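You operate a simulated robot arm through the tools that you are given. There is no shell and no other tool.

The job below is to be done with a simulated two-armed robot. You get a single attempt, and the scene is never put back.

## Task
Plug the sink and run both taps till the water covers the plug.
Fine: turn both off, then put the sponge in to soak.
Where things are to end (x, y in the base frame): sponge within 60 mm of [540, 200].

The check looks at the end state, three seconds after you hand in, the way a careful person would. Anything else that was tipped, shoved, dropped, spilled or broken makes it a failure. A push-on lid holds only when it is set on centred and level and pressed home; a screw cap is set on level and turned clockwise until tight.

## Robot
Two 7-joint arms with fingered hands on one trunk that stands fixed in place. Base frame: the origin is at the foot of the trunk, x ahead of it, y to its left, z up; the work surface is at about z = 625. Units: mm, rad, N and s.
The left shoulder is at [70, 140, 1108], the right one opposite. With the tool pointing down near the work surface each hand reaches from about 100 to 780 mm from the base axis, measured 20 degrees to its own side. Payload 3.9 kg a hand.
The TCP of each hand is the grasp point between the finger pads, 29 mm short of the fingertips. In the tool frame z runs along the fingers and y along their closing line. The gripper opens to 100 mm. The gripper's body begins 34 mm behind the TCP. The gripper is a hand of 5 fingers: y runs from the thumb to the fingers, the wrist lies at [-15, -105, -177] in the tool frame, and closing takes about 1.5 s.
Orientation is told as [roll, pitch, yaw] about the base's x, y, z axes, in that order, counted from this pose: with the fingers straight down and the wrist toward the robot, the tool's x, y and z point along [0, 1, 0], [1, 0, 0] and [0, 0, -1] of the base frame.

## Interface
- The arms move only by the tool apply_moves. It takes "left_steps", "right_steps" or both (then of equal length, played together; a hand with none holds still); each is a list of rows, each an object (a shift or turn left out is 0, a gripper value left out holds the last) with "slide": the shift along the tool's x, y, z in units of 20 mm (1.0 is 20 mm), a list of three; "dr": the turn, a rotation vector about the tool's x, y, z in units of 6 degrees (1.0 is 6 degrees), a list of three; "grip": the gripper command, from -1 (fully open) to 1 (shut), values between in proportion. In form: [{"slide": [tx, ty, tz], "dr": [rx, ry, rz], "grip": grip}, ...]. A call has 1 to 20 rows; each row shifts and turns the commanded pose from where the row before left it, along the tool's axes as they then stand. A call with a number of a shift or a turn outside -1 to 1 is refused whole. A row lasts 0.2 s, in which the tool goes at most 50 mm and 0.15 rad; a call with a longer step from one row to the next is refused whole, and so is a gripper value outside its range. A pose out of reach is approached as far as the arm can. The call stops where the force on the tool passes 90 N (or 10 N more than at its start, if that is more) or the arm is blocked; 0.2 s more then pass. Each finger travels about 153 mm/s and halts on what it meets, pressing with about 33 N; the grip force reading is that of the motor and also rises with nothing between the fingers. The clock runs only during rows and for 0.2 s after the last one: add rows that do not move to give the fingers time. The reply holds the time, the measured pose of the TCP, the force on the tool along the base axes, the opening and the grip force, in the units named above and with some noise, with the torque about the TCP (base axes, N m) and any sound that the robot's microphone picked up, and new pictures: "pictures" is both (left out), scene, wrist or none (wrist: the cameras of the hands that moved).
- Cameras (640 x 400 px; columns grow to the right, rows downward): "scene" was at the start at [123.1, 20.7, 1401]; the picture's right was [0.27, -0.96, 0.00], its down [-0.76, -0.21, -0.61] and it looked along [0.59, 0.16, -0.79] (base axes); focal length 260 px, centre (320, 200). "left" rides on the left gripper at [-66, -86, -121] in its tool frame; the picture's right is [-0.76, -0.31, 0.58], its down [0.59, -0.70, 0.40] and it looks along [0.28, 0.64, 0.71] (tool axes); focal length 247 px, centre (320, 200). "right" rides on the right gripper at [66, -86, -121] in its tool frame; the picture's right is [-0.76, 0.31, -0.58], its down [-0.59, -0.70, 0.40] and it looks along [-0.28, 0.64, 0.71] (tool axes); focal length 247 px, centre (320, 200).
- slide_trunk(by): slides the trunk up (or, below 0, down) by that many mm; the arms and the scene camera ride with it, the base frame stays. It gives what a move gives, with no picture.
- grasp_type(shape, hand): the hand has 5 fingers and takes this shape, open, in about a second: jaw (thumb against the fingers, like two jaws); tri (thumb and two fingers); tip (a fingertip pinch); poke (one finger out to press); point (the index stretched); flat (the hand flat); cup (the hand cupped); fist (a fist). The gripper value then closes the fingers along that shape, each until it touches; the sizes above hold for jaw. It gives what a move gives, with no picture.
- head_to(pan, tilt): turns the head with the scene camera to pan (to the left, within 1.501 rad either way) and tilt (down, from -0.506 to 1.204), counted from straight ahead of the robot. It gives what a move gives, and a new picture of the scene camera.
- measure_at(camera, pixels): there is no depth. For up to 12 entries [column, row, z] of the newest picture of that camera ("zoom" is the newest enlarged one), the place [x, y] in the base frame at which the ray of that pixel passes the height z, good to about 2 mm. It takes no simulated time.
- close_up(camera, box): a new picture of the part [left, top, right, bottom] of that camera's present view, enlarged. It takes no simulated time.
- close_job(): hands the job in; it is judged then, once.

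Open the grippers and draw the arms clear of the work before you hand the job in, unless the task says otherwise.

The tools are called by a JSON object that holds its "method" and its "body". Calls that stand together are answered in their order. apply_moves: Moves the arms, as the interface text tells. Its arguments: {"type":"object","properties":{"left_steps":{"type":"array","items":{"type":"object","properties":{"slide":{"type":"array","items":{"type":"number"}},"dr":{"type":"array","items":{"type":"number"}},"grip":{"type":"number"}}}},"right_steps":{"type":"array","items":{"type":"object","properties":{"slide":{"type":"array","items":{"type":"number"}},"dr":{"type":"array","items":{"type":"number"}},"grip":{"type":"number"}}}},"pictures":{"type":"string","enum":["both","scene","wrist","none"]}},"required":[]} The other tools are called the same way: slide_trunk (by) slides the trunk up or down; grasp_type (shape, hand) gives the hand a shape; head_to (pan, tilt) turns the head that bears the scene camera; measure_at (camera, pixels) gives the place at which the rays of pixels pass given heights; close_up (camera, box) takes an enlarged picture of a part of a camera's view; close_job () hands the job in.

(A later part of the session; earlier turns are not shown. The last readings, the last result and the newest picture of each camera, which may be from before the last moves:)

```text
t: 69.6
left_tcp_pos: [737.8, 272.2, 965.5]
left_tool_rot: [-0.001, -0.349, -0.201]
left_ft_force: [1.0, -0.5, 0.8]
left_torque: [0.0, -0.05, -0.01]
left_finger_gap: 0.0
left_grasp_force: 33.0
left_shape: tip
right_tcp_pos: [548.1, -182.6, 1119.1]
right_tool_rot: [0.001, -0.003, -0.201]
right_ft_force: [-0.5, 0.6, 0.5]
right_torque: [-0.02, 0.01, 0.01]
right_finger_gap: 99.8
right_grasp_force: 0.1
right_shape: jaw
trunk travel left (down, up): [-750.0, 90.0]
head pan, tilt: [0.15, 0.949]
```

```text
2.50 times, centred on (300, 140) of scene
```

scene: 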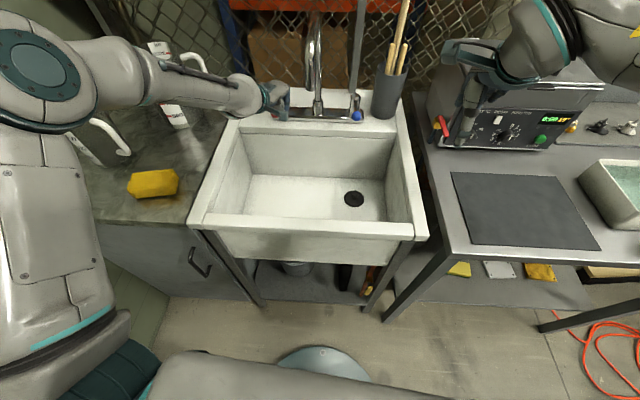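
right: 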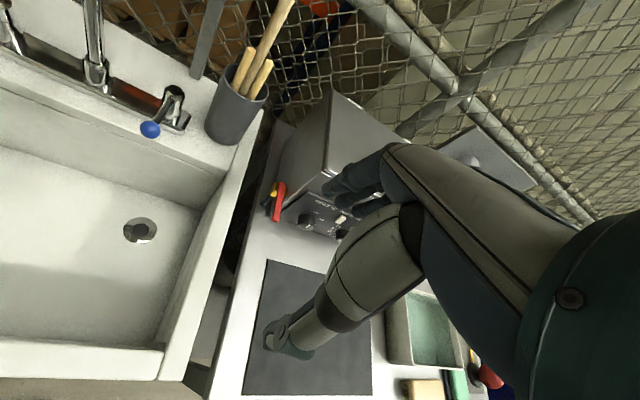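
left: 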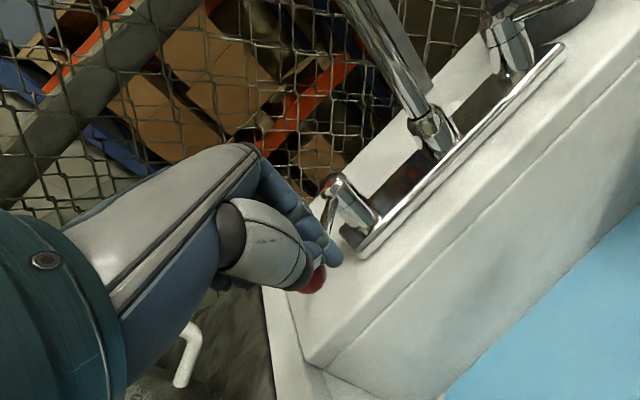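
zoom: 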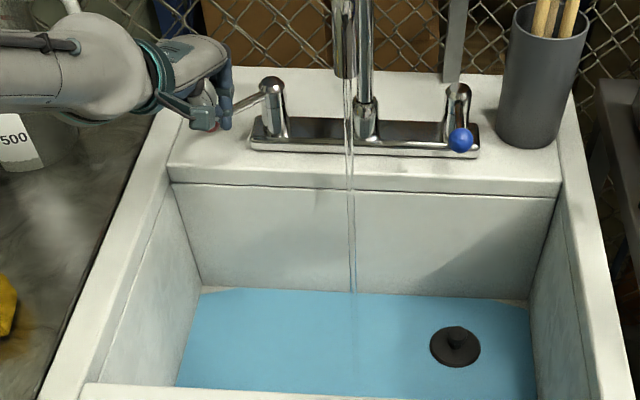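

Water already covers the floor, so it fills fast; red is well open. I quickly bring the right hand in with a closed pinch to the left side of the blue ball.

{"method": "grasp_type", "body": {"shape": "tip", "hand": "right"}}

{"method": "apply_moves", "body": {"right_steps": [{"dr": [0, 0, -0.96], "grip": 1}, {"dr": [0, 0, -0.96]}, {"dr": [0, 0, -0.96]}, {"dr": [0, 0, -0.94]}, {"dr": [-0.85, 0, 0]}, {"dr": [-0.85, 0, 0]}, {"dr": [-0.85, 0, 0]}, {"dr": [-0.79, 0, 0]}, {"slide": [0.868, 0.895, 0.831]}, {"slide": [0.868, 0.895, 0.831]}, {"slide": [0.868, 0.895, 0.831]}, {"slide": [0.868, 0.895, 0.831]}, {"slide": [0.868, 0.895, 0.831]}, {"slide": [0.868, 0.895, 0.831]}, {"slide": [0.868, 0.895, 0.831]}, {"slide": [0.868, 0.895, 0.831]}, {"slide": [0.868, 0.895, 0.831]}, {"slide": [0.868, 0.895, 0.831]}], "pictures": "both"}}

{"method": "close_up", "body": {"camera": "scene", "box": [220, 60, 420, 220]}}

```text
t: 70.5
left_tcp_pos: [736.6, 273.1, 965.9]
left_tool_rot: [-0.001, -0.349, -0.199]
left_ft_force: [0.0, -0.8, 0.1]
left_torque: [-0.01, 0.0, -0.03]
left_finger_gap: 0.0
left_grasp_force: 32.9
left_shape: tip
right_tcp_pos: [547.9, -183.4, 1118.2]
right_tool_rot: [0.001, -0.002, -0.202]
right_ft_force: [0.2, -0.2, 1.6]
right_torque: [0.02, 0.01, -0.01]
right_finger_gap: 100.0
right_grasp_force: 0.1
right_shape: tip
trunk travel left (down, up): [-750.0, 90.0]
head pan, tilt: [0.15, 0.949]
```

```text
t: 74.3
left_tcp_pos: [736.2, 272.1, 964.7]
left_tool_rot: [-0.002, -0.348, -0.199]
left_ft_force: [0.3, -0.3, 0.6]
left_torque: [0.01, -0.02, -0.02]
left_finger_gap: 0.1
left_grasp_force: 32.3
left_shape: tip
right_tcp_pos: [733.3, 32.8, 1023.8]
right_tool_rot: [0.0, -0.35, 0.199]
right_ft_force: [-0.3, 0.2, -0.3]
right_torque: [0.04, 0.01, 0.0]
right_finger_gap: 0.1
right_grasp_force: 32.8
right_shape: tip
trunk travel left (down, up): [-750.0, 90.0]
head pan, tilt: [0.15, 0.949]
```

scene: 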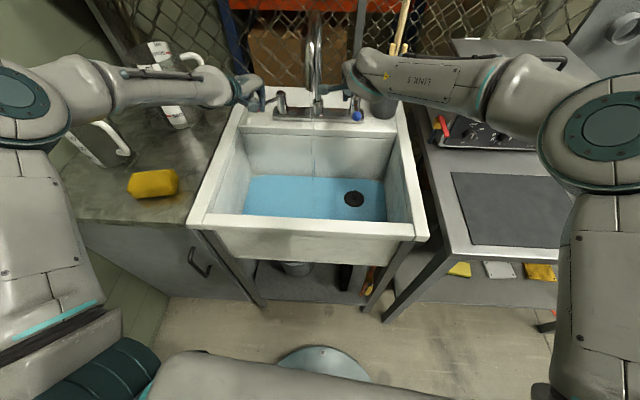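
right: 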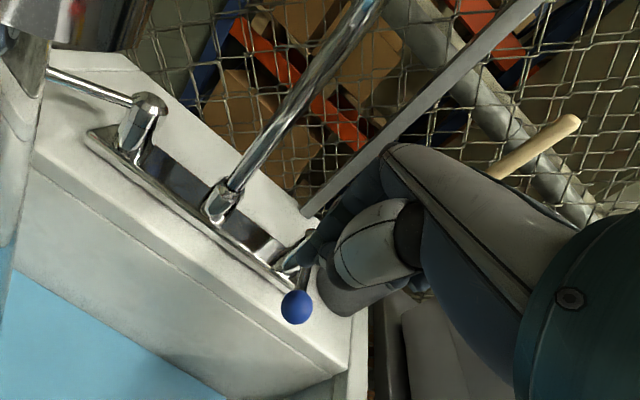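

```text
2.50 times, centred on (320, 140) of scene
```

zoom: 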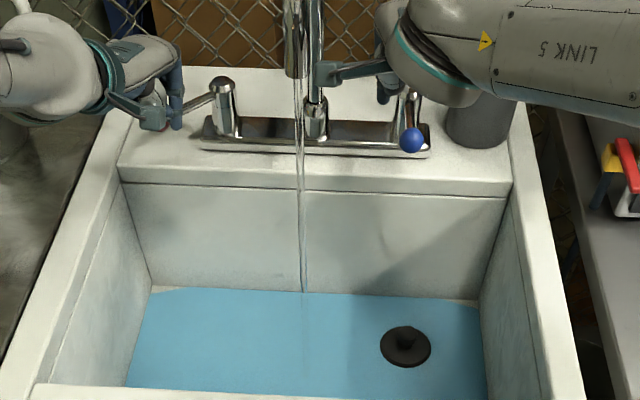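

The level rises slowly, so there is time. The right pinch is above the left side of the blue ball; I zoom to verify tip position before descending.

{"method": "close_up", "body": {"camera": "right", "box": [200, 160, 400, 340]}}

{"method": "close_up", "body": {"camera": "scene", "box": [310, 70, 410, 140]}}

{"method": "measure_at", "body": {"camera": "right", "pixels": [[297, 307, 940], [297, 307, 945], [297, 307, 950], [303, 257, 990]]}}

{"method": "measure_at", "body": {"camera": "scene", "pixels": [[356.5, 116.5, 940], [356.5, 116.5, 945], [380, 120, 855]]}}

```text
2.22 times, centred on (300, 250) of right
```

zoom: 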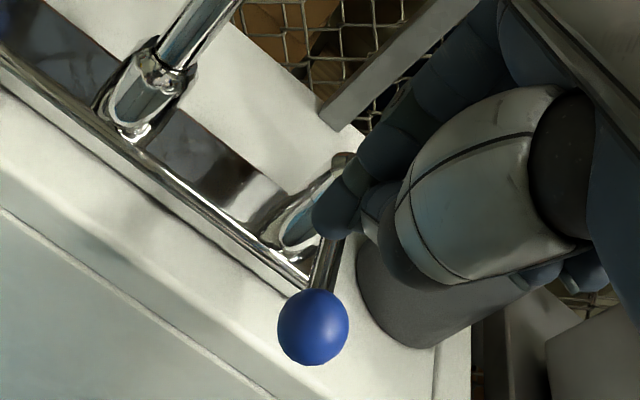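

```text
5.71 times, centred on (360, 105) of scene
```

zoom: 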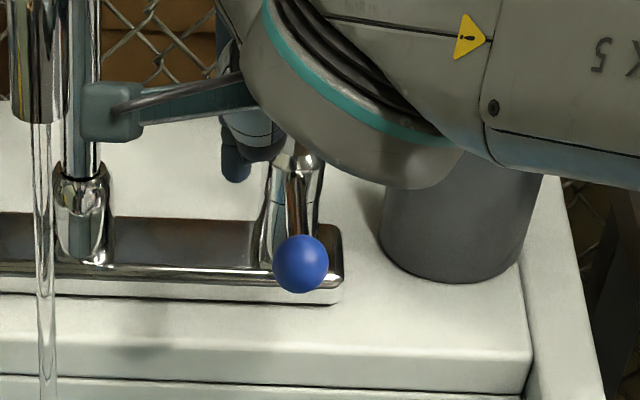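

```text
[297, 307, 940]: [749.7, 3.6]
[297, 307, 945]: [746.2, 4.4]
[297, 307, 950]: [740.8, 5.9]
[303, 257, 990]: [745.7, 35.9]
```

```text
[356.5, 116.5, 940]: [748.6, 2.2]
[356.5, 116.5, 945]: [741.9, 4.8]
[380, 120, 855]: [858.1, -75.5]
```

Blue ball at (748, 3, 941), pinch tip at (745, 36, 990). I lower beside it and push right gently.

{"method": "apply_moves", "body": {"right_steps": [{"slide": [0, -0.335, 0.92]}, {"slide": [0, -0.335, 0.92]}, {"slide": [0, -0.32, 0.88]}, {}, {"slide": [-0.245, -0.047, -0.017]}, {"slide": [-0.245, -0.047, -0.017]}, {"slide": [-0.245, -0.047, -0.017]}, {"slide": [-0.2, -0.04, -0.014]}, {}], "pictures": "both"}}

{"method": "close_up", "body": {"camera": "scene", "box": [290, 70, 410, 150]}}

```text
t: 76.3
left_tcp_pos: [737.1, 271.9, 965.8]
left_tool_rot: [0.001, -0.349, -0.201]
left_ft_force: [0.0, -0.2, -0.1]
left_torque: [0.02, 0.05, -0.03]
left_finger_gap: 0.1
left_grasp_force: 33.4
left_shape: tip
right_tcp_pos: [733.6, 11.9, 966.0]
right_tool_rot: [0.002, -0.351, 0.2]
right_ft_force: [-0.5, -0.1, 0.5]
right_torque: [-0.02, 0.01, -0.01]
right_finger_gap: 0.0
right_grasp_force: 32.4
right_shape: tip
trunk travel left (down, up): [-750.0, 90.0]
head pan, tilt: [0.15, 0.949]
```

scene: 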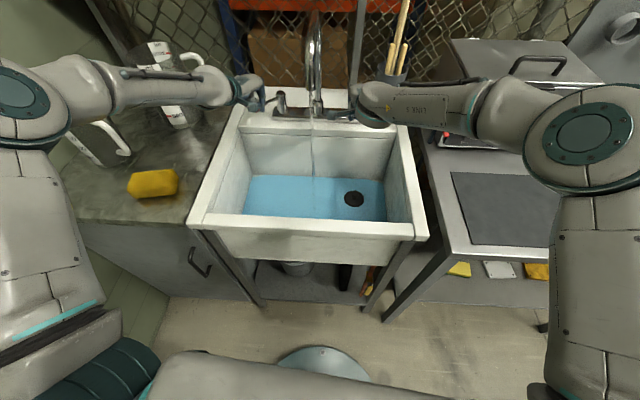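
right: 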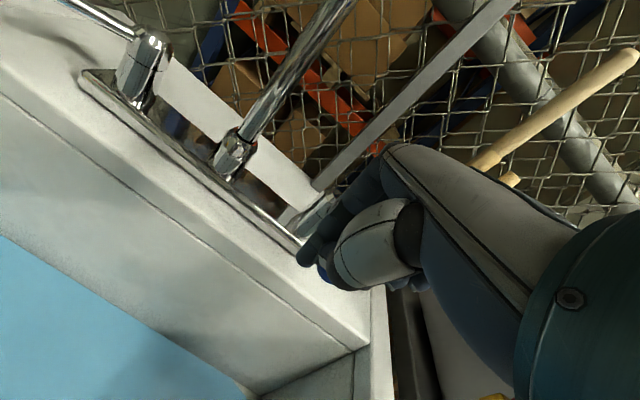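

```text
5.00 times, centred on (350, 110) of scene
```

zoom: 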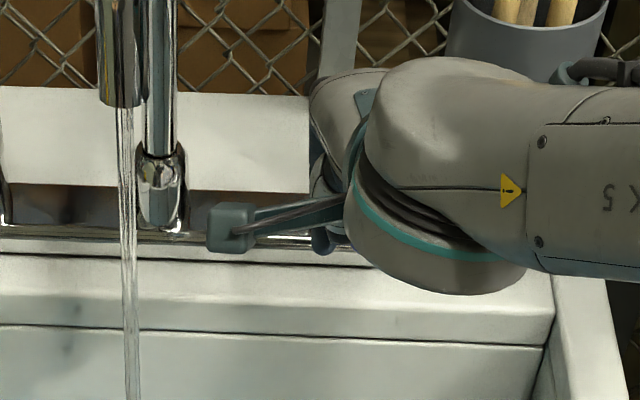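

No resistance to the right, so blue opens outward too. I push about 25 mm more and check flow.

{"method": "apply_moves", "body": {"right_steps": [{"slide": [-0.245, -0.03, -0.01]}, {"slide": [-0.245, -0.03, -0.01]}, {"slide": [-0.245, 0, 0]}, {"slide": [-0.245, 0, 0]}, {"slide": [-0.245, 0.03, 0.01]}, {}], "pictures": "both"}}

{"method": "close_up", "body": {"camera": "scene", "box": [200, 60, 440, 230]}}

{"method": "close_up", "body": {"camera": "scene", "box": [325, 165, 385, 215]}}

```text
t: 77.7
left_tcp_pos: [736.4, 272.4, 964.8]
left_tool_rot: [0.0, -0.35, -0.2]
left_ft_force: [1.4, 0.0, 0.3]
left_torque: [-0.02, 0.0, -0.02]
left_finger_gap: 0.0
left_grasp_force: 32.7
left_shape: tip
right_tcp_pos: [737.7, -9.7, 965.6]
right_tool_rot: [0.001, -0.351, 0.198]
right_ft_force: [0.6, 0.2, 0.0]
right_torque: [0.03, 0.04, 0.02]
right_finger_gap: 0.0
right_grasp_force: 33.2
right_shape: tip
trunk travel left (down, up): [-750.0, 90.0]
head pan, tilt: [0.15, 0.949]
```

scene: 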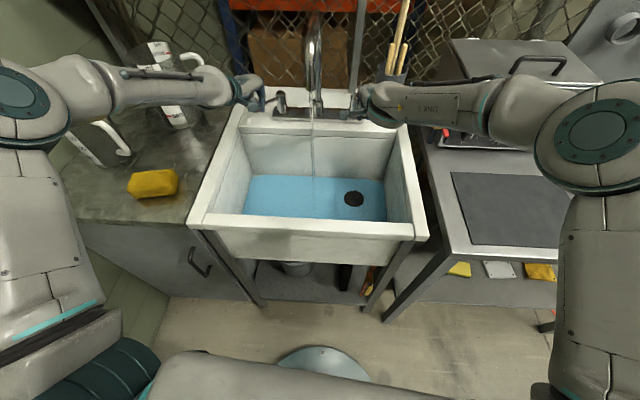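
right: 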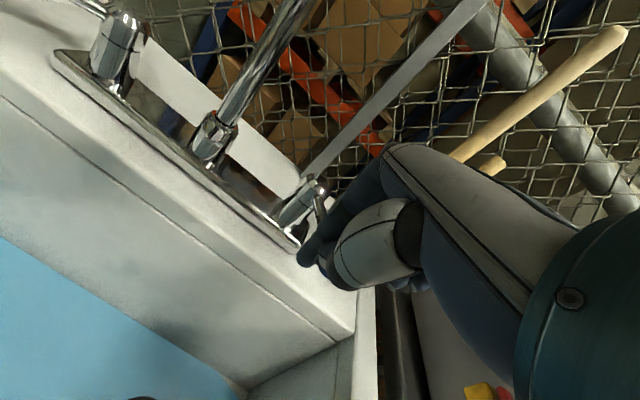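

```text
2.35 times, centred on (320, 145) of scene
```

zoom: 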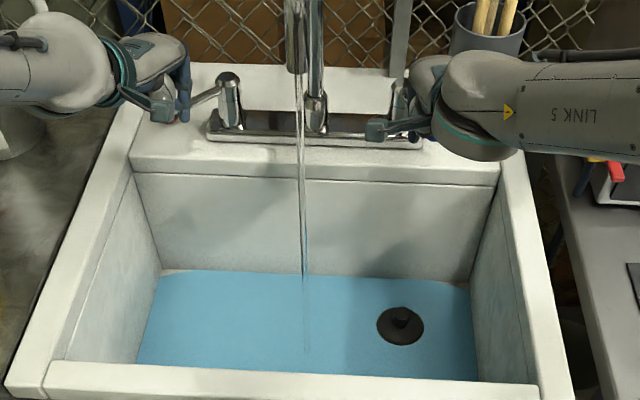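

```text
8.00 times, centred on (355, 190) of scene
```

zoom: 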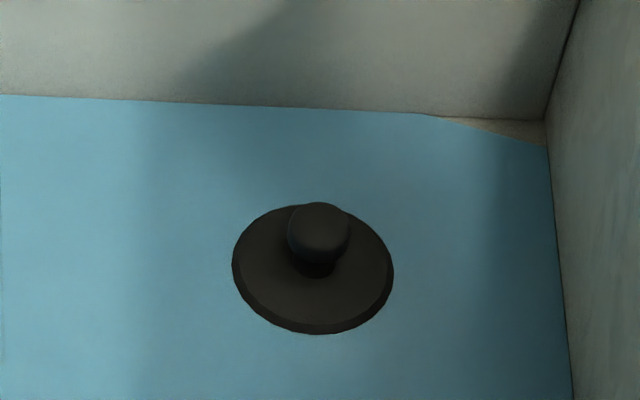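

Both taps now run (the stream is thicker); the plug's knob is about 32 mm tall so more water is needed. Meanwhile I reposition both pinches over to the outer sides of the balls, ready to close, staying raised.

{"method": "apply_moves", "body": {"left_steps": [{"slide": [0, 0.335, -0.92]}, {"slide": [0, 0.335, -0.92]}, {"slide": [0, 0.335, -0.92]}, {"slide": [0.866, -0.165, -0.06]}, {"slide": [0.866, -0.165, -0.06]}, {"slide": [0.866, -0.165, -0.06]}, {}], "right_steps": [{"slide": [0, 0.335, -0.92]}, {"slide": [0, 0.335, -0.92]}, {"slide": [0, 0.335, -0.92]}, {"slide": [-0.91, -0.03, -0.01]}, {"slide": [-0.91, -0.03, -0.01]}, {"slide": [-0.91, -0.03, -0.01]}, {}]}}

{"method": "close_up", "body": {"camera": "scene", "box": [200, 60, 440, 230]}}

```text
t: 79.3
left_tcp_pos: [736.9, 326.9, 1024.7]
left_tool_rot: [0.0, -0.351, -0.201]
left_ft_force: [-0.7, -0.7, -0.3]
left_torque: [0.04, 0.01, 0.0]
left_finger_gap: 0.0
left_grasp_force: 32.8
left_shape: tip
right_tcp_pos: [747.6, -65.3, 1025.3]
right_tool_rot: [0.0, -0.351, 0.2]
right_ft_force: [-0.4, 0.6, 0.1]
right_torque: [-0.01, 0.0, 0.01]
right_finger_gap: 0.3
right_grasp_force: 33.0
right_shape: tip
trunk travel left (down, up): [-750.0, 90.0]
head pan, tilt: [0.15, 0.949]
```

scene: 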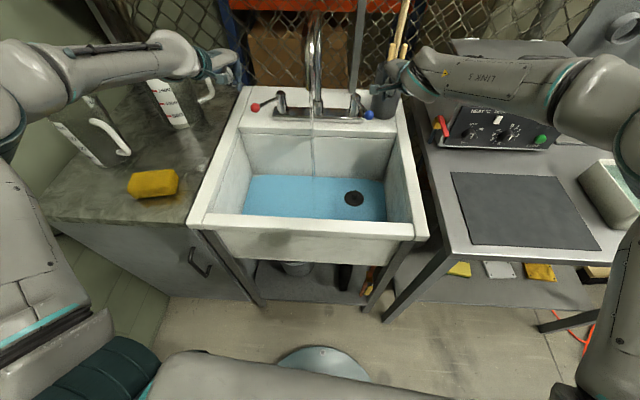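
right: 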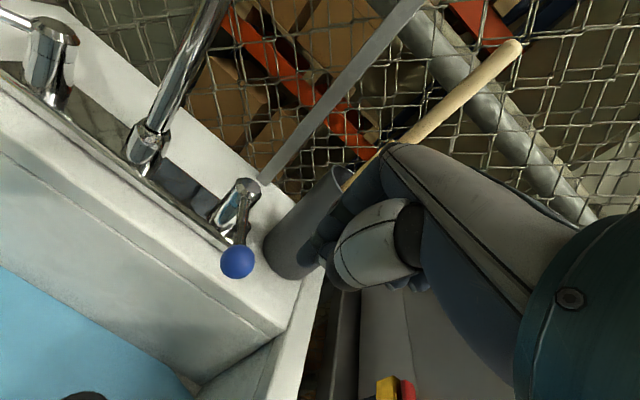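
left: 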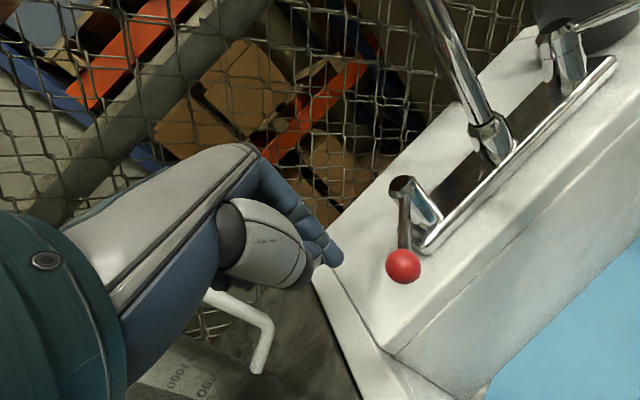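

```text
2.35 times, centred on (320, 145) of scene
```

zoom: 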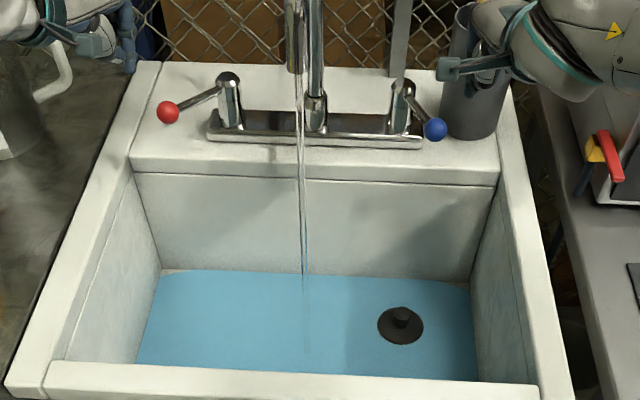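

Both levers are clearly open, red at zoom (168,112) and blue at (436,129). I wait four seconds for the water, and check the jar's clearance from the right hand.

{"method": "measure_at", "body": {"camera": "right", "pixels": [[285, 278, 855], [264, 245, 855], [320, 215, 990], [237, 262, 941]]}}

{"method": "measure_at", "body": {"camera": "scene", "pixels": [[255.3, 107.3, 941], [369.4, 130, 941], [384, 117, 855]]}}

{"method": "apply_moves", "body": {"left_steps": [{}, {}, {}, {}, {}, {}, {}, {}, {}, {}, {}, {}, {}, {}, {}, {}, {}, {}, {}, {}], "pictures": "none"}}

{"method": "close_up", "body": {"camera": "scene", "box": [325, 165, 405, 215]}}

```text
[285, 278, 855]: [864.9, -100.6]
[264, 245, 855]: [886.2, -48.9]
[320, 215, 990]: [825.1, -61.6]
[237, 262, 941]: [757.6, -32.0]
```

```text
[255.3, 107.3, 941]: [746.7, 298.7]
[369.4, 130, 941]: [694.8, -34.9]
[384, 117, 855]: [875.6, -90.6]
```

```text
t: 83.5
left_tcp_pos: [737.3, 324.5, 1023.9]
left_tool_rot: [-0.001, -0.35, -0.199]
left_ft_force: [-0.3, 0.1, 0.0]
left_torque: [0.05, 0.0, -0.01]
left_finger_gap: 0.0
left_grasp_force: 32.8
left_shape: tip
right_tcp_pos: [747.0, -64.6, 1024.4]
right_tool_rot: [0.0, -0.352, 0.199]
right_ft_force: [0.5, -1.1, -0.8]
right_torque: [0.0, 0.0, 0.01]
right_finger_gap: 0.2
right_grasp_force: 32.4
right_shape: tip
trunk travel left (down, up): [-750.0, 90.0]
head pan, tilt: [0.15, 0.949]
```

```text
8.00 times, centred on (365, 190) of scene
```

zoom: 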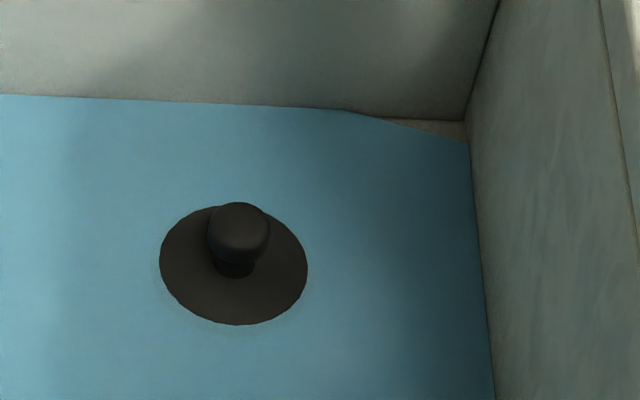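

The water now reaches the disc's rim, rising about 0.7 mm/s. I keep waiting for the knob to be covered.

{"method": "apply_moves", "body": {"left_steps": [{}, {}, {}, {}, {}, {}, {}, {}, {}, {}, {}, {}, {}, {}, {}, {}, {}, {}, {}, {}], "pictures": "none"}}

{"method": "apply_moves", "body": {"left_steps": [{}, {}, {}, {}, {}, {}, {}, {}, {}, {}, {}, {}, {}, {}, {}, {}, {}, {}, {}, {}], "pictures": "none"}}

{"method": "close_up", "body": {"camera": "scene", "box": [325, 165, 405, 215]}}

{"method": "close_up", "body": {"camera": "scene", "box": [200, 60, 440, 230]}}

```text
t: 87.7
left_tcp_pos: [735.9, 325.3, 1024.9]
left_tool_rot: [-0.001, -0.349, -0.199]
left_ft_force: [0.0, 0.7, -0.6]
left_torque: [0.03, 0.02, 0.03]
left_finger_gap: 0.0
left_grasp_force: 33.1
left_shape: tip
right_tcp_pos: [746.5, -65.5, 1024.7]
right_tool_rot: [0.001, -0.349, 0.198]
right_ft_force: [-1.3, 0.7, 1.0]
right_torque: [0.01, 0.0, -0.03]
right_finger_gap: 0.1
right_grasp_force: 32.8
right_shape: tip
trunk travel left (down, up): [-750.0, 90.0]
head pan, tilt: [0.15, 0.949]
```

```text
t: 91.9
left_tcp_pos: [737.2, 325.0, 1023.8]
left_tool_rot: [-0.001, -0.347, -0.2]
left_ft_force: [-1.0, 0.2, 0.1]
left_torque: [0.02, 0.0, -0.01]
left_finger_gap: 0.0
left_grasp_force: 32.3
left_shape: tip
right_tcp_pos: [747.4, -64.1, 1025.9]
right_tool_rot: [-0.001, -0.351, 0.199]
right_ft_force: [-0.4, -0.4, 0.3]
right_torque: [0.0, 0.0, 0.03]
right_finger_gap: 0.1
right_grasp_force: 33.2
right_shape: tip
trunk travel left (down, up): [-750.0, 90.0]
head pan, tilt: [0.15, 0.949]
```

```text
8.00 times, centred on (365, 190) of scene
```

zoom: 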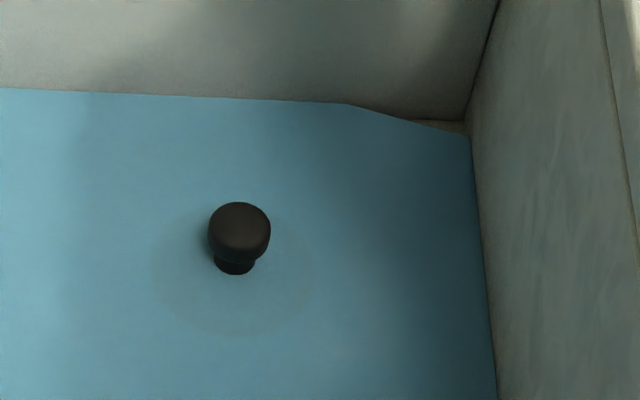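

```text
2.35 times, centred on (320, 145) of scene
```

zoom: 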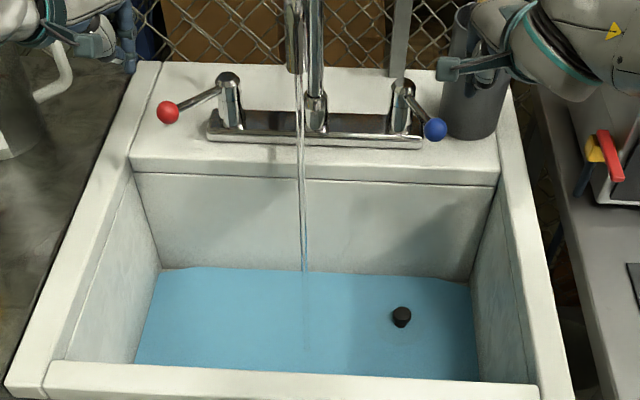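

The disc is submerged and only the knob shows. I keep waiting until the knob goes under as well.

{"method": "apply_moves", "body": {"left_steps": [{}, {}, {}, {}, {}, {}, {}, {}, {}, {}, {}, {}, {}, {}, {}, {}, {}, {}, {}, {}], "pictures": "none"}}

{"method": "apply_moves", "body": {"left_steps": [{}, {}, {}, {}, {}, {}, {}, {}, {}, {}, {}, {}, {}, {}, {}, {}, {}, {}, {}, {}], "pictures": "none"}}

{"method": "apply_moves", "body": {"left_steps": [{}, {}, {}, {}, {}, {}, {}, {}, {}, {}, {}, {}, {}, {}, {}, {}, {}, {}, {}, {}], "pictures": "none"}}

{"method": "close_up", "body": {"camera": "scene", "box": [325, 165, 405, 215]}}

```text
t: 96.1
left_tcp_pos: [736.5, 324.4, 1023.3]
left_tool_rot: [0.001, -0.348, -0.198]
left_ft_force: [-0.2, -0.4, 0.9]
left_torque: [0.0, -0.02, 0.01]
left_finger_gap: 0.0
left_grasp_force: 33.1
left_shape: tip
right_tcp_pos: [746.4, -66.2, 1025.1]
right_tool_rot: [0.001, -0.352, 0.2]
right_ft_force: [-0.5, 1.2, -0.7]
right_torque: [-0.02, -0.01, 0.01]
right_finger_gap: 0.0
right_grasp_force: 32.8
right_shape: tip
trunk travel left (down, up): [-750.0, 90.0]
head pan, tilt: [0.15, 0.949]
```

```text
t: 100.3
left_tcp_pos: [736.4, 324.1, 1025.2]
left_tool_rot: [0.0, -0.348, -0.2]
left_ft_force: [-0.5, 0.8, -1.2]
left_torque: [-0.02, -0.03, 0.01]
left_finger_gap: 0.2
left_grasp_force: 33.1
left_shape: tip
right_tcp_pos: [746.0, -65.3, 1024.8]
right_tool_rot: [0.0, -0.351, 0.198]
right_ft_force: [1.0, -0.7, 1.5]
right_torque: [0.0, 0.0, 0.01]
right_finger_gap: 0.0
right_grasp_force: 33.1
right_shape: tip
trunk travel left (down, up): [-750.0, 90.0]
head pan, tilt: [0.15, 0.949]
```

```text
t: 104.5
left_tcp_pos: [737.6, 325.6, 1025.8]
left_tool_rot: [0.0, -0.349, -0.2]
left_ft_force: [0.3, 0.0, 0.2]
left_torque: [0.0, -0.01, -0.06]
left_finger_gap: 0.1
left_grasp_force: 33.3
left_shape: tip
right_tcp_pos: [746.4, -64.0, 1024.5]
right_tool_rot: [0.0, -0.35, 0.201]
right_ft_force: [-0.5, -0.2, -1.0]
right_torque: [0.01, 0.0, -0.01]
right_finger_gap: 0.0
right_grasp_force: 33.2
right_shape: tip
trunk travel left (down, up): [-750.0, 90.0]
head pan, tilt: [0.15, 0.949]
```

```text
8.00 times, centred on (365, 190) of scene
```

zoom: 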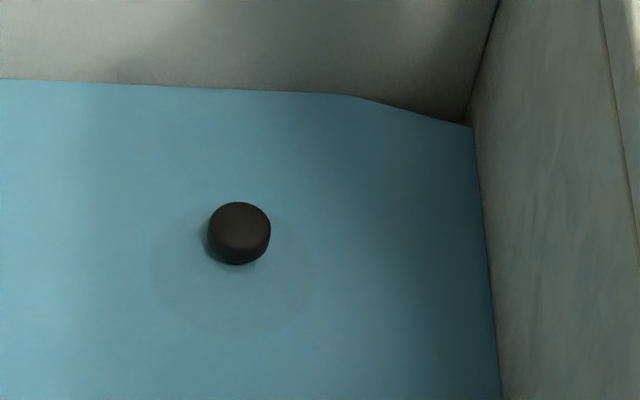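

The water reaches the knob's underside. About 12–15 mm more is needed; I keep waiting.

{"method": "apply_moves", "body": {"left_steps": [{}, {}, {}, {}, {}, {}, {}, {}, {}, {}, {}, {}, {}, {}, {}, {}, {}, {}, {}, {}], "pictures": "none"}}

{"method": "apply_moves", "body": {"left_steps": [{}, {}, {}, {}, {}, {}, {}, {}, {}, {}, {}, {}, {}, {}, {}, {}, {}, {}, {}, {}], "pictures": "none"}}

{"method": "apply_moves", "body": {"left_steps": [{}, {}, {}, {}, {}, {}, {}, {}, {}, {}, {}, {}, {}, {}, {}, {}, {}, {}, {}, {}], "pictures": "none"}}

{"method": "close_up", "body": {"camera": "scene", "box": [325, 165, 405, 215]}}

```text
t: 108.7
left_tcp_pos: [736.6, 325.8, 1025.0]
left_tool_rot: [0.001, -0.351, -0.199]
left_ft_force: [-1.0, 0.1, 1.0]
left_torque: [0.0, 0.01, 0.04]
left_finger_gap: 0.0
left_grasp_force: 32.6
left_shape: tip
right_tcp_pos: [746.3, -64.6, 1024.8]
right_tool_rot: [0.002, -0.351, 0.199]
right_ft_force: [-0.3, -0.1, 0.1]
right_torque: [-0.01, -0.02, 0.04]
right_finger_gap: 0.1
right_grasp_force: 33.5
right_shape: tip
trunk travel left (down, up): [-750.0, 90.0]
head pan, tilt: [0.15, 0.949]
```

```text
t: 112.9
left_tcp_pos: [735.9, 325.9, 1023.8]
left_tool_rot: [0.0, -0.348, -0.199]
left_ft_force: [0.2, 0.6, 0.0]
left_torque: [0.0, 0.01, 0.02]
left_finger_gap: 0.0
left_grasp_force: 32.4
left_shape: tip
right_tcp_pos: [747.1, -65.9, 1025.8]
right_tool_rot: [-0.001, -0.351, 0.198]
right_ft_force: [-0.4, 0.1, 1.0]
right_torque: [0.02, 0.04, -0.01]
right_finger_gap: 0.1
right_grasp_force: 33.4
right_shape: tip
trunk travel left (down, up): [-750.0, 90.0]
head pan, tilt: [0.15, 0.949]
```

```text
t: 117.1
left_tcp_pos: [736.4, 325.5, 1023.9]
left_tool_rot: [0.0, -0.347, -0.199]
left_ft_force: [-0.6, 0.5, -0.6]
left_torque: [0.03, 0.01, -0.02]
left_finger_gap: 0.0
left_grasp_force: 32.9
left_shape: tip
right_tcp_pos: [746.5, -66.1, 1024.5]
right_tool_rot: [0.001, -0.353, 0.199]
right_ft_force: [0.4, 0.1, 0.4]
right_torque: [-0.01, -0.03, 0.01]
right_finger_gap: 0.0
right_grasp_force: 32.5
right_shape: tip
trunk travel left (down, up): [-750.0, 90.0]
head pan, tilt: [0.15, 0.949]
```

```text
8.00 times, centred on (365, 190) of scene
```

zoom: 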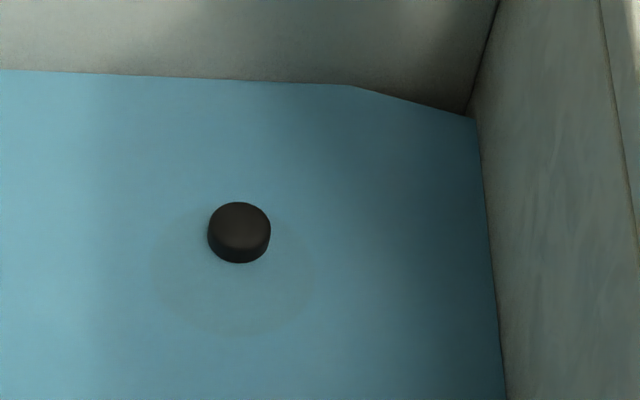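

Rising about 0.6 mm/s with perhaps 10 mm of knob left. I wait another ~17 s.

{"method": "apply_moves", "body": {"left_steps": [{}, {}, {}, {}, {}, {}, {}, {}, {}, {}, {}, {}, {}, {}, {}, {}, {}, {}, {}, {}], "pictures": "none"}}

{"method": "apply_moves", "body": {"left_steps": [{}, {}, {}, {}, {}, {}, {}, {}, {}, {}, {}, {}, {}, {}, {}, {}, {}, {}, {}, {}], "pictures": "none"}}

{"method": "apply_moves", "body": {"left_steps": [{}, {}, {}, {}, {}, {}, {}, {}, {}, {}, {}, {}, {}, {}, {}, {}, {}, {}, {}, {}], "pictures": "none"}}

{"method": "apply_moves", "body": {"left_steps": [{}, {}, {}, {}, {}, {}, {}, {}, {}, {}, {}, {}, {}, {}, {}, {}, {}, {}, {}, {}], "pictures": "none"}}

{"method": "close_up", "body": {"camera": "scene", "box": [325, 165, 405, 215]}}

```text
t: 121.3
left_tcp_pos: [736.0, 325.9, 1024.5]
left_tool_rot: [0.0, -0.35, -0.198]
left_ft_force: [-0.2, 0.3, 0.4]
left_torque: [0.04, 0.01, -0.04]
left_finger_gap: 0.1
left_grasp_force: 32.7
left_shape: tip
right_tcp_pos: [746.2, -65.3, 1024.5]
right_tool_rot: [0.0, -0.351, 0.199]
right_ft_force: [-0.9, 0.1, -0.2]
right_torque: [-0.02, -0.02, -0.01]
right_finger_gap: 0.0
right_grasp_force: 32.8
right_shape: tip
trunk travel left (down, up): [-750.0, 90.0]
head pan, tilt: [0.15, 0.949]
```

```text
t: 125.5
left_tcp_pos: [735.7, 325.3, 1025.1]
left_tool_rot: [0.0, -0.35, -0.199]
left_ft_force: [0.2, -0.1, -0.8]
left_torque: [0.02, 0.0, 0.02]
left_finger_gap: 0.0
left_grasp_force: 33.2
left_shape: tip
right_tcp_pos: [747.0, -65.1, 1024.9]
right_tool_rot: [-0.001, -0.351, 0.2]
right_ft_force: [0.8, -0.6, 1.0]
right_torque: [-0.03, 0.01, -0.03]
right_finger_gap: 0.0
right_grasp_force: 32.8
right_shape: tip
trunk travel left (down, up): [-750.0, 90.0]
head pan, tilt: [0.15, 0.949]
```

```text
t: 129.7
left_tcp_pos: [737.1, 324.4, 1024.7]
left_tool_rot: [0.0, -0.35, -0.198]
left_ft_force: [-0.3, -0.4, 0.9]
left_torque: [0.01, -0.01, 0.02]
left_finger_gap: 0.0
left_grasp_force: 33.5
left_shape: tip
right_tcp_pos: [746.8, -65.0, 1025.3]
right_tool_rot: [0.0, -0.351, 0.198]
right_ft_force: [0.2, 0.5, 0.6]
right_torque: [-0.03, -0.05, 0.01]
right_finger_gap: 0.0
right_grasp_force: 32.9
right_shape: tip
trunk travel left (down, up): [-750.0, 90.0]
head pan, tilt: [0.15, 0.949]
```

```text
t: 133.9
left_tcp_pos: [737.0, 324.7, 1025.5]
left_tool_rot: [0.001, -0.349, -0.199]
left_ft_force: [0.5, -0.8, 0.6]
left_torque: [-0.02, 0.0, 0.0]
left_finger_gap: 0.2
left_grasp_force: 32.6
left_shape: tip
right_tcp_pos: [747.5, -65.9, 1026.0]
right_tool_rot: [0.0, -0.352, 0.199]
right_ft_force: [-0.8, -1.1, 0.2]
right_torque: [0.01, -0.04, -0.02]
right_finger_gap: 0.0
right_grasp_force: 33.4
right_shape: tip
trunk travel left (down, up): [-750.0, 90.0]
head pan, tilt: [0.15, 0.949]
```

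```text
8.00 times, centred on (365, 190) of scene
```

zoom: 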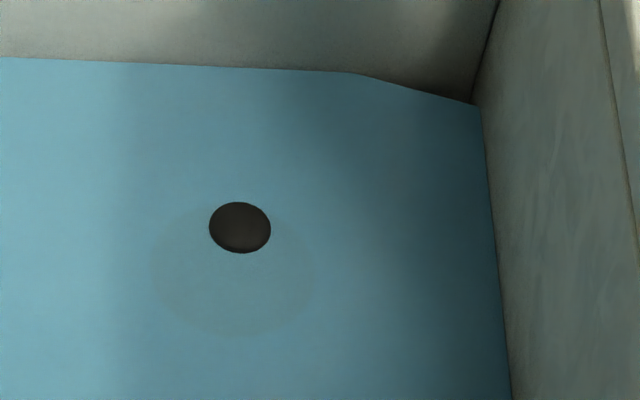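

Only the knob's top face still shows. I wait about 8 s more for margin.

{"method": "apply_moves", "body": {"left_steps": [{}, {}, {}, {}, {}, {}, {}, {}, {}, {}, {}, {}, {}, {}, {}, {}, {}, {}, {}, {}], "pictures": "none"}}

{"method": "apply_moves", "body": {"left_steps": [{}, {}, {}, {}, {}, {}, {}, {}, {}, {}, {}, {}, {}, {}, {}, {}, {}, {}, {}, {}], "pictures": "scene"}}

{"method": "close_up", "body": {"camera": "scene", "box": [325, 165, 405, 215]}}

{"method": "close_up", "body": {"camera": "scene", "box": [220, 70, 400, 150]}}

```text
t: 138.1
left_tcp_pos: [736.3, 324.2, 1024.6]
left_tool_rot: [-0.001, -0.35, -0.199]
left_ft_force: [-0.8, 0.4, 0.4]
left_torque: [-0.03, -0.01, -0.04]
left_finger_gap: 0.1
left_grasp_force: 33.5
left_shape: tip
right_tcp_pos: [746.3, -64.6, 1025.3]
right_tool_rot: [0.0, -0.351, 0.2]
right_ft_force: [-0.5, 1.2, 0.0]
right_torque: [0.0, -0.03, 0.0]
right_finger_gap: 0.2
right_grasp_force: 33.5
right_shape: tip
trunk travel left (down, up): [-750.0, 90.0]
head pan, tilt: [0.15, 0.949]
```

```text
t: 142.3
left_tcp_pos: [736.3, 324.1, 1024.2]
left_tool_rot: [0.001, -0.348, -0.201]
left_ft_force: [-0.4, 0.4, -0.4]
left_torque: [0.03, 0.01, -0.01]
left_finger_gap: 0.0
left_grasp_force: 33.0
left_shape: tip
right_tcp_pos: [746.7, -66.4, 1024.5]
right_tool_rot: [0.0, -0.35, 0.198]
right_ft_force: [0.6, -0.1, -0.2]
right_torque: [0.01, -0.01, 0.0]
right_finger_gap: 0.0
right_grasp_force: 33.0
right_shape: tip
trunk travel left (down, up): [-750.0, 90.0]
head pan, tilt: [0.15, 0.949]
```

scene: 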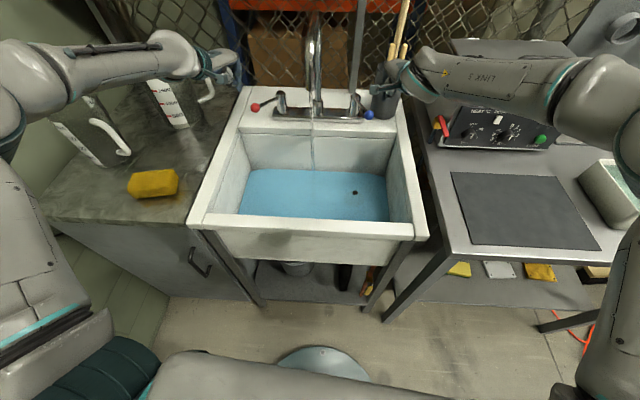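

```text
8.00 times, centred on (365, 190) of scene
```

zoom: 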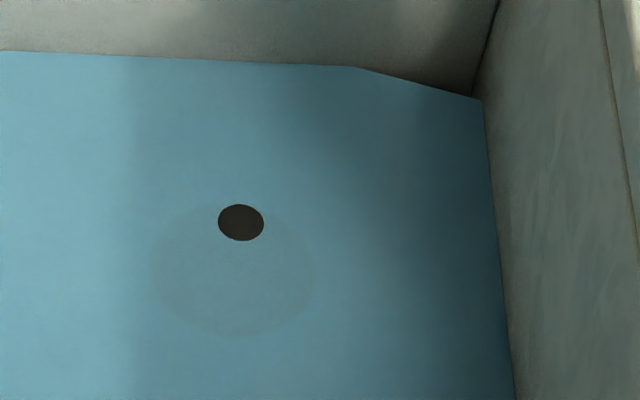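

```text
3.56 times, centred on (310, 110) of scene
```

zoom: 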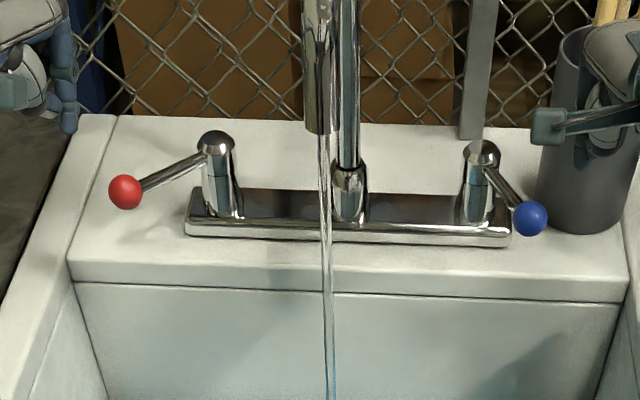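

A small dome of the knob still shows. I lower both pinches beside the outer sides of the balls now, which takes more seconds, then look again.

{"method": "apply_moves", "body": {"left_steps": [{"slide": [0.5, -0.09, -0.03]}, {"slide": [0, -0.335, 0.92]}, {"slide": [0, -0.335, 0.92]}, {"slide": [0, -0.33, 0.9]}, {}, {}, {}, {}, {}, {}, {}, {}, {}, {}, {}], "right_steps": [{"slide": [-0.05, 0, 0]}, {"slide": [0, -0.335, 0.92]}, {"slide": [0, -0.335, 0.92]}, {"slide": [0, -0.33, 0.9]}, {}, {}, {}, {}, {}, {}, {}, {}, {}, {}, {}]}}

{"method": "close_up", "body": {"camera": "scene", "box": [325, 165, 405, 215]}}

{"method": "close_up", "body": {"camera": "scene", "box": [220, 70, 400, 150]}}

```text
t: 145.5
left_tcp_pos: [736.8, 335.2, 966.8]
left_tool_rot: [0.0, -0.351, -0.198]
left_ft_force: [-0.5, -0.3, -0.9]
left_torque: [0.02, 0.04, 0.02]
left_finger_gap: 0.0
left_grasp_force: 32.8
left_shape: tip
right_tcp_pos: [747.8, -66.0, 966.1]
right_tool_rot: [0.001, -0.35, 0.199]
right_ft_force: [0.5, -0.3, -1.1]
right_torque: [0.02, -0.03, 0.02]
right_finger_gap: 0.1
right_grasp_force: 32.9
right_shape: tip
trunk travel left (down, up): [-750.0, 90.0]
head pan, tilt: [0.15, 0.949]
```

scene: 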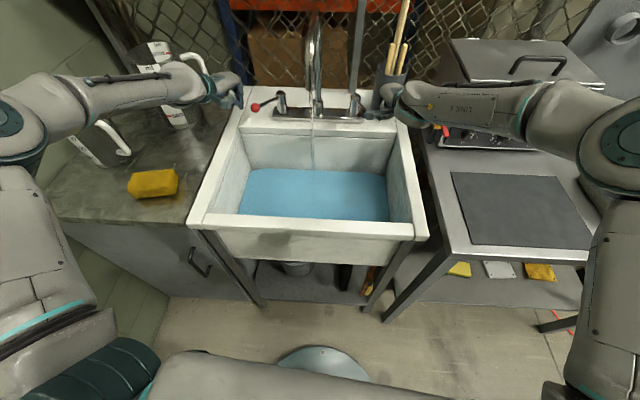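
right: 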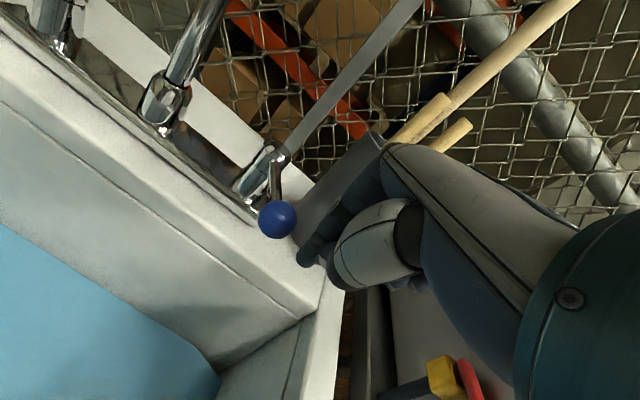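
left: 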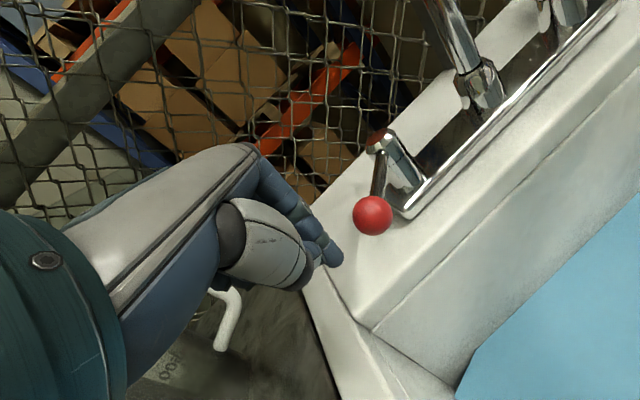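

```text
8.00 times, centred on (365, 190) of scene
```

zoom: 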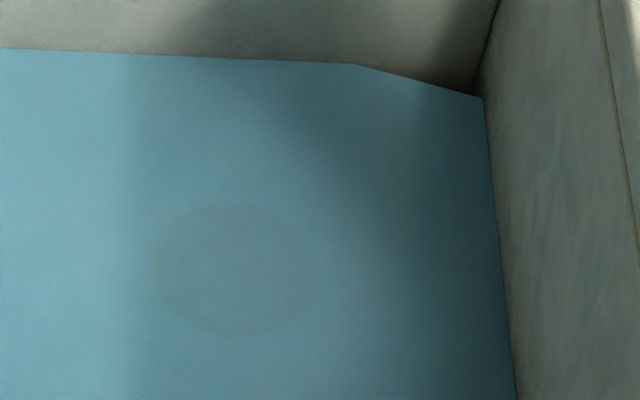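

```text
3.56 times, centred on (310, 110) of scene
```

zoom: 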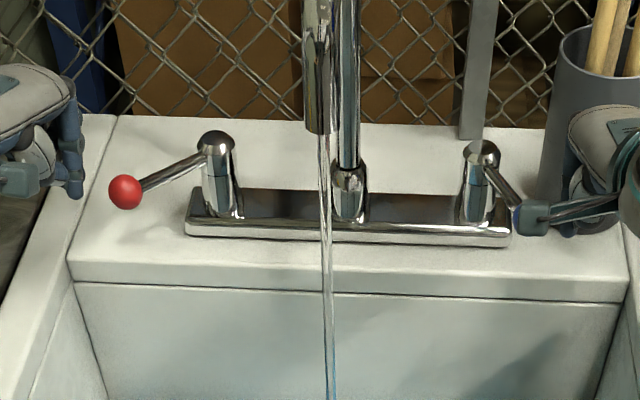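

The plug is now fully covered. I close both taps by pushing the balls back inward along their arcs.

{"method": "apply_moves", "body": {"left_steps": [{"slide": [-0.32, 0.173, 0.063]}, {"slide": [-0.32, 0.173, 0.063]}, {"slide": [-0.32, 0.173, 0.063]}, {"slide": [-0.332, -0.023, -0.008]}, {"slide": [-0.332, -0.023, -0.008]}, {"slide": [-0.332, -0.023, -0.008]}, {"slide": [-0.332, -0.023, -0.008]}, {"slide": [-0.332, -0.023, -0.008]}, {"slide": [-0.29, -0.07, -0.025]}, {"slide": [-0.29, -0.07, -0.025]}, {"slide": [-0.29, -0.07, -0.025]}, {"slide": [-0.29, -0.07, -0.025]}, {"slide": [-0.29, -0.07, -0.025]}, {}], "right_steps": [{"slide": [0.192, 0.133, 0.048]}, {"slide": [0.192, 0.133, 0.048]}, {"slide": [0.192, 0.133, 0.048]}, {"slide": [0.273, -0.083, -0.03]}, {"slide": [0.273, -0.083, -0.03]}, {"slide": [0.273, -0.083, -0.03]}, {"slide": [0.273, -0.083, -0.03]}, {"slide": [0.273, -0.083, -0.03]}, {"slide": [0.273, -0.083, -0.03]}, {}, {}, {}, {}, {}]}}

{"method": "close_up", "body": {"camera": "scene", "box": [220, 70, 400, 150]}}

```text
t: 148.5
left_tcp_pos: [721.7, 254.9, 965.6]
left_tool_rot: [-0.001, -0.348, -0.199]
left_ft_force: [-0.2, 0.6, -0.1]
left_torque: [0.0, 0.0, 0.01]
left_finger_gap: 0.0
left_grasp_force: 33.3
left_shape: tip
right_tcp_pos: [734.6, -23.3, 967.0]
right_tool_rot: [-0.001, -0.352, 0.198]
right_ft_force: [0.5, 0.1, 0.1]
right_torque: [0.0, 0.02, 0.01]
right_finger_gap: 0.1
right_grasp_force: 33.0
right_shape: tip
trunk travel left (down, up): [-750.0, 90.0]
head pan, tilt: [0.15, 0.949]
```

scene: 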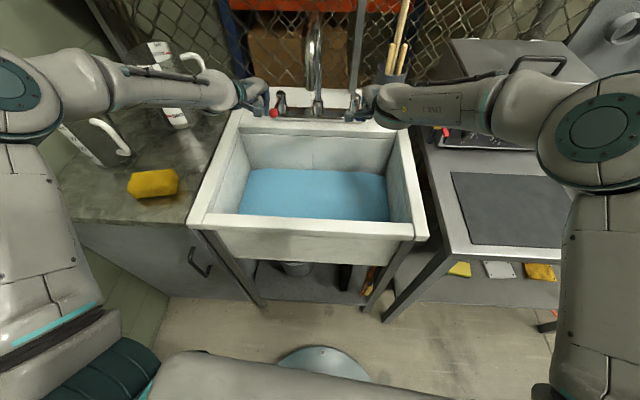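
right: 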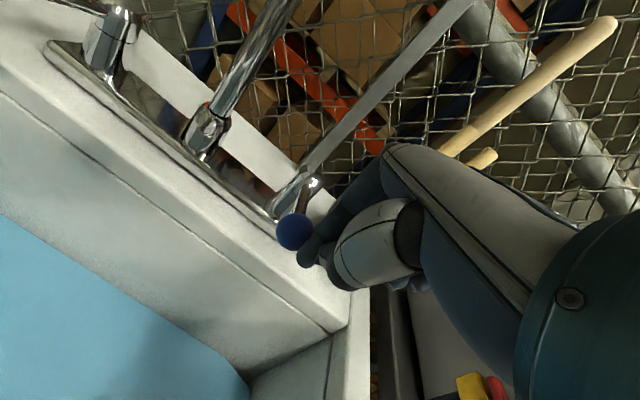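
left: 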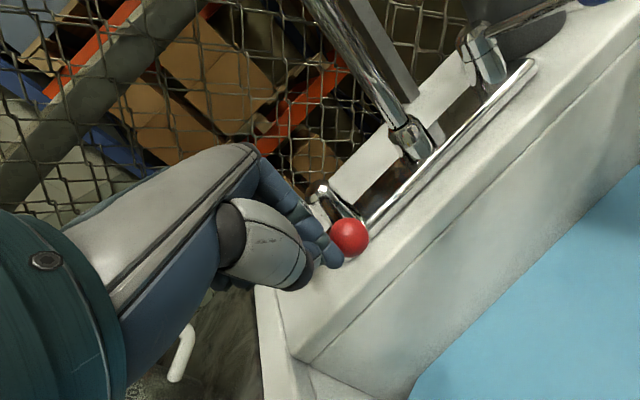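

```text
3.56 times, centred on (310, 110) of scene
```

zoom: 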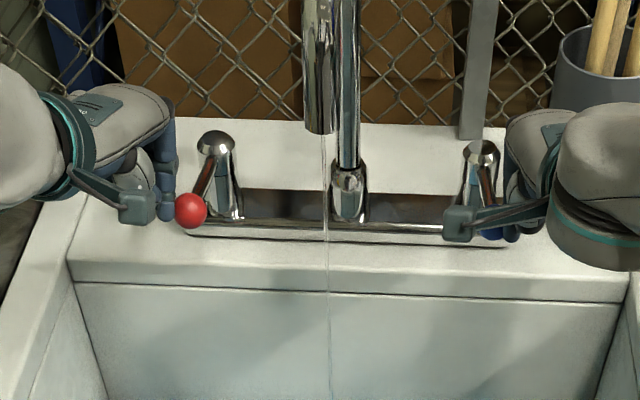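

Only a thin stream remains. I press both balls on gently toward their closed stops.

{"method": "apply_moves", "body": {"left_steps": [{"slide": [-0.147, 0.028, 0.01]}, {"slide": [-0.147, 0.028, 0.01]}, {}], "right_steps": [{"slide": [0.147, 0.028, 0.01]}, {"slide": [0.147, 0.028, 0.01]}, {}], "pictures": "none"}}

{"method": "close_up", "body": {"camera": "scene", "box": [220, 70, 400, 150]}}

```text
t: 149.3
left_tcp_pos: [722.8, 250.1, 967.1]
left_tool_rot: [0.001, -0.351, -0.201]
left_ft_force: [-0.6, -0.9, 0.8]
left_torque: [0.02, 0.01, -0.04]
left_finger_gap: 0.1
left_grasp_force: 32.7
left_shape: tip
right_tcp_pos: [735.7, -17.4, 966.1]
right_tool_rot: [0.002, -0.352, 0.199]
right_ft_force: [-0.7, -0.7, 0.1]
right_torque: [-0.02, 0.01, 0.04]
right_finger_gap: 0.0
right_grasp_force: 32.9
right_shape: tip
trunk travel left (down, up): [-750.0, 90.0]
head pan, tilt: [0.15, 0.949]
```

```text
3.56 times, centred on (310, 110) of scene
```

zoom: 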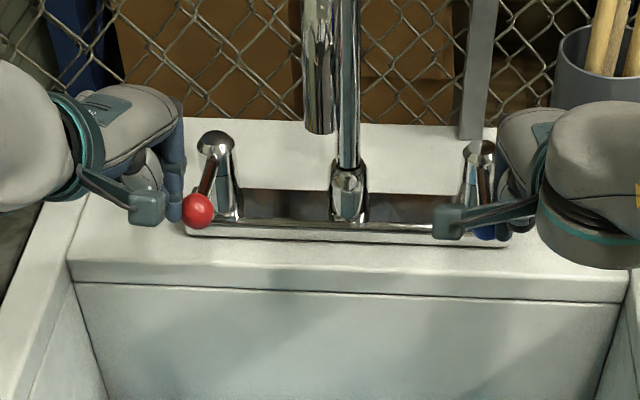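

The stream has vanished; I press a little further to make sure both levers rest at their stops.

{"method": "apply_moves", "body": {"left_steps": [{"slide": [-0.12, 0.023, 0.008]}, {"slide": [-0.12, 0.023, 0.008]}, {}], "right_steps": [{"slide": [0.12, 0.023, 0.008]}, {"slide": [0.12, 0.023, 0.008]}, {}], "pictures": "none"}}

```text
t: 150.1
left_tcp_pos: [721.3, 245.8, 966.6]
left_tool_rot: [-0.001, -0.35, -0.199]
left_ft_force: [-4.2, 8.6, 2.2]
left_torque: [0.17, 0.09, -0.02]
left_finger_gap: 0.0
left_grasp_force: 32.4
left_shape: tip
right_tcp_pos: [736.8, -12.3, 967.3]
right_tool_rot: [0.002, -0.352, 0.199]
right_ft_force: [-0.9, -6.1, -0.5]
right_torque: [-0.1, 0.06, -0.09]
right_finger_gap: 0.0
right_grasp_force: 33.1
right_shape: tip
trunk travel left (down, up): [-750.0, 90.0]
head pan, tilt: [0.15, 0.949]
```

Both now read contact against their stops (8.6 N and 6.1 N). One small further press for each, then I check the spout.

{"method": "apply_moves", "body": {"left_steps": [{"slide": [-0.12, 0.023, 0.008]}, {}], "right_steps": [{"slide": [0.12, 0.023, 0.008]}, {}], "pictures": "none"}}

{"method": "close_up", "body": {"camera": "scene", "box": [260, 60, 380, 200]}}

```text
t: 150.7
left_tcp_pos: [721.3, 243.0, 966.3]
left_tool_rot: [0.0, -0.353, -0.199]
left_ft_force: [-2.6, 13.0, 2.7]
left_torque: [0.2, -0.03, 0.12]
left_finger_gap: 0.4
left_grasp_force: 33.4
left_shape: tip
right_tcp_pos: [736.3, -10.1, 967.0]
right_tool_rot: [0.0, -0.352, 0.199]
right_ft_force: [-2.5, -11.1, 2.4]
right_torque: [-0.2, 0.0, -0.14]
right_finger_gap: 0.0
right_grasp_force: 33.4
right_shape: tip
trunk travel left (down, up): [-750.0, 90.0]
head pan, tilt: [0.15, 0.949]
```

```text
2.86 times, centred on (320, 130) of scene
```

zoom: 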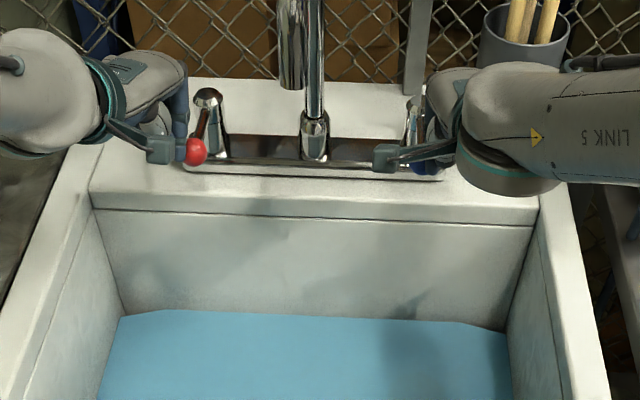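

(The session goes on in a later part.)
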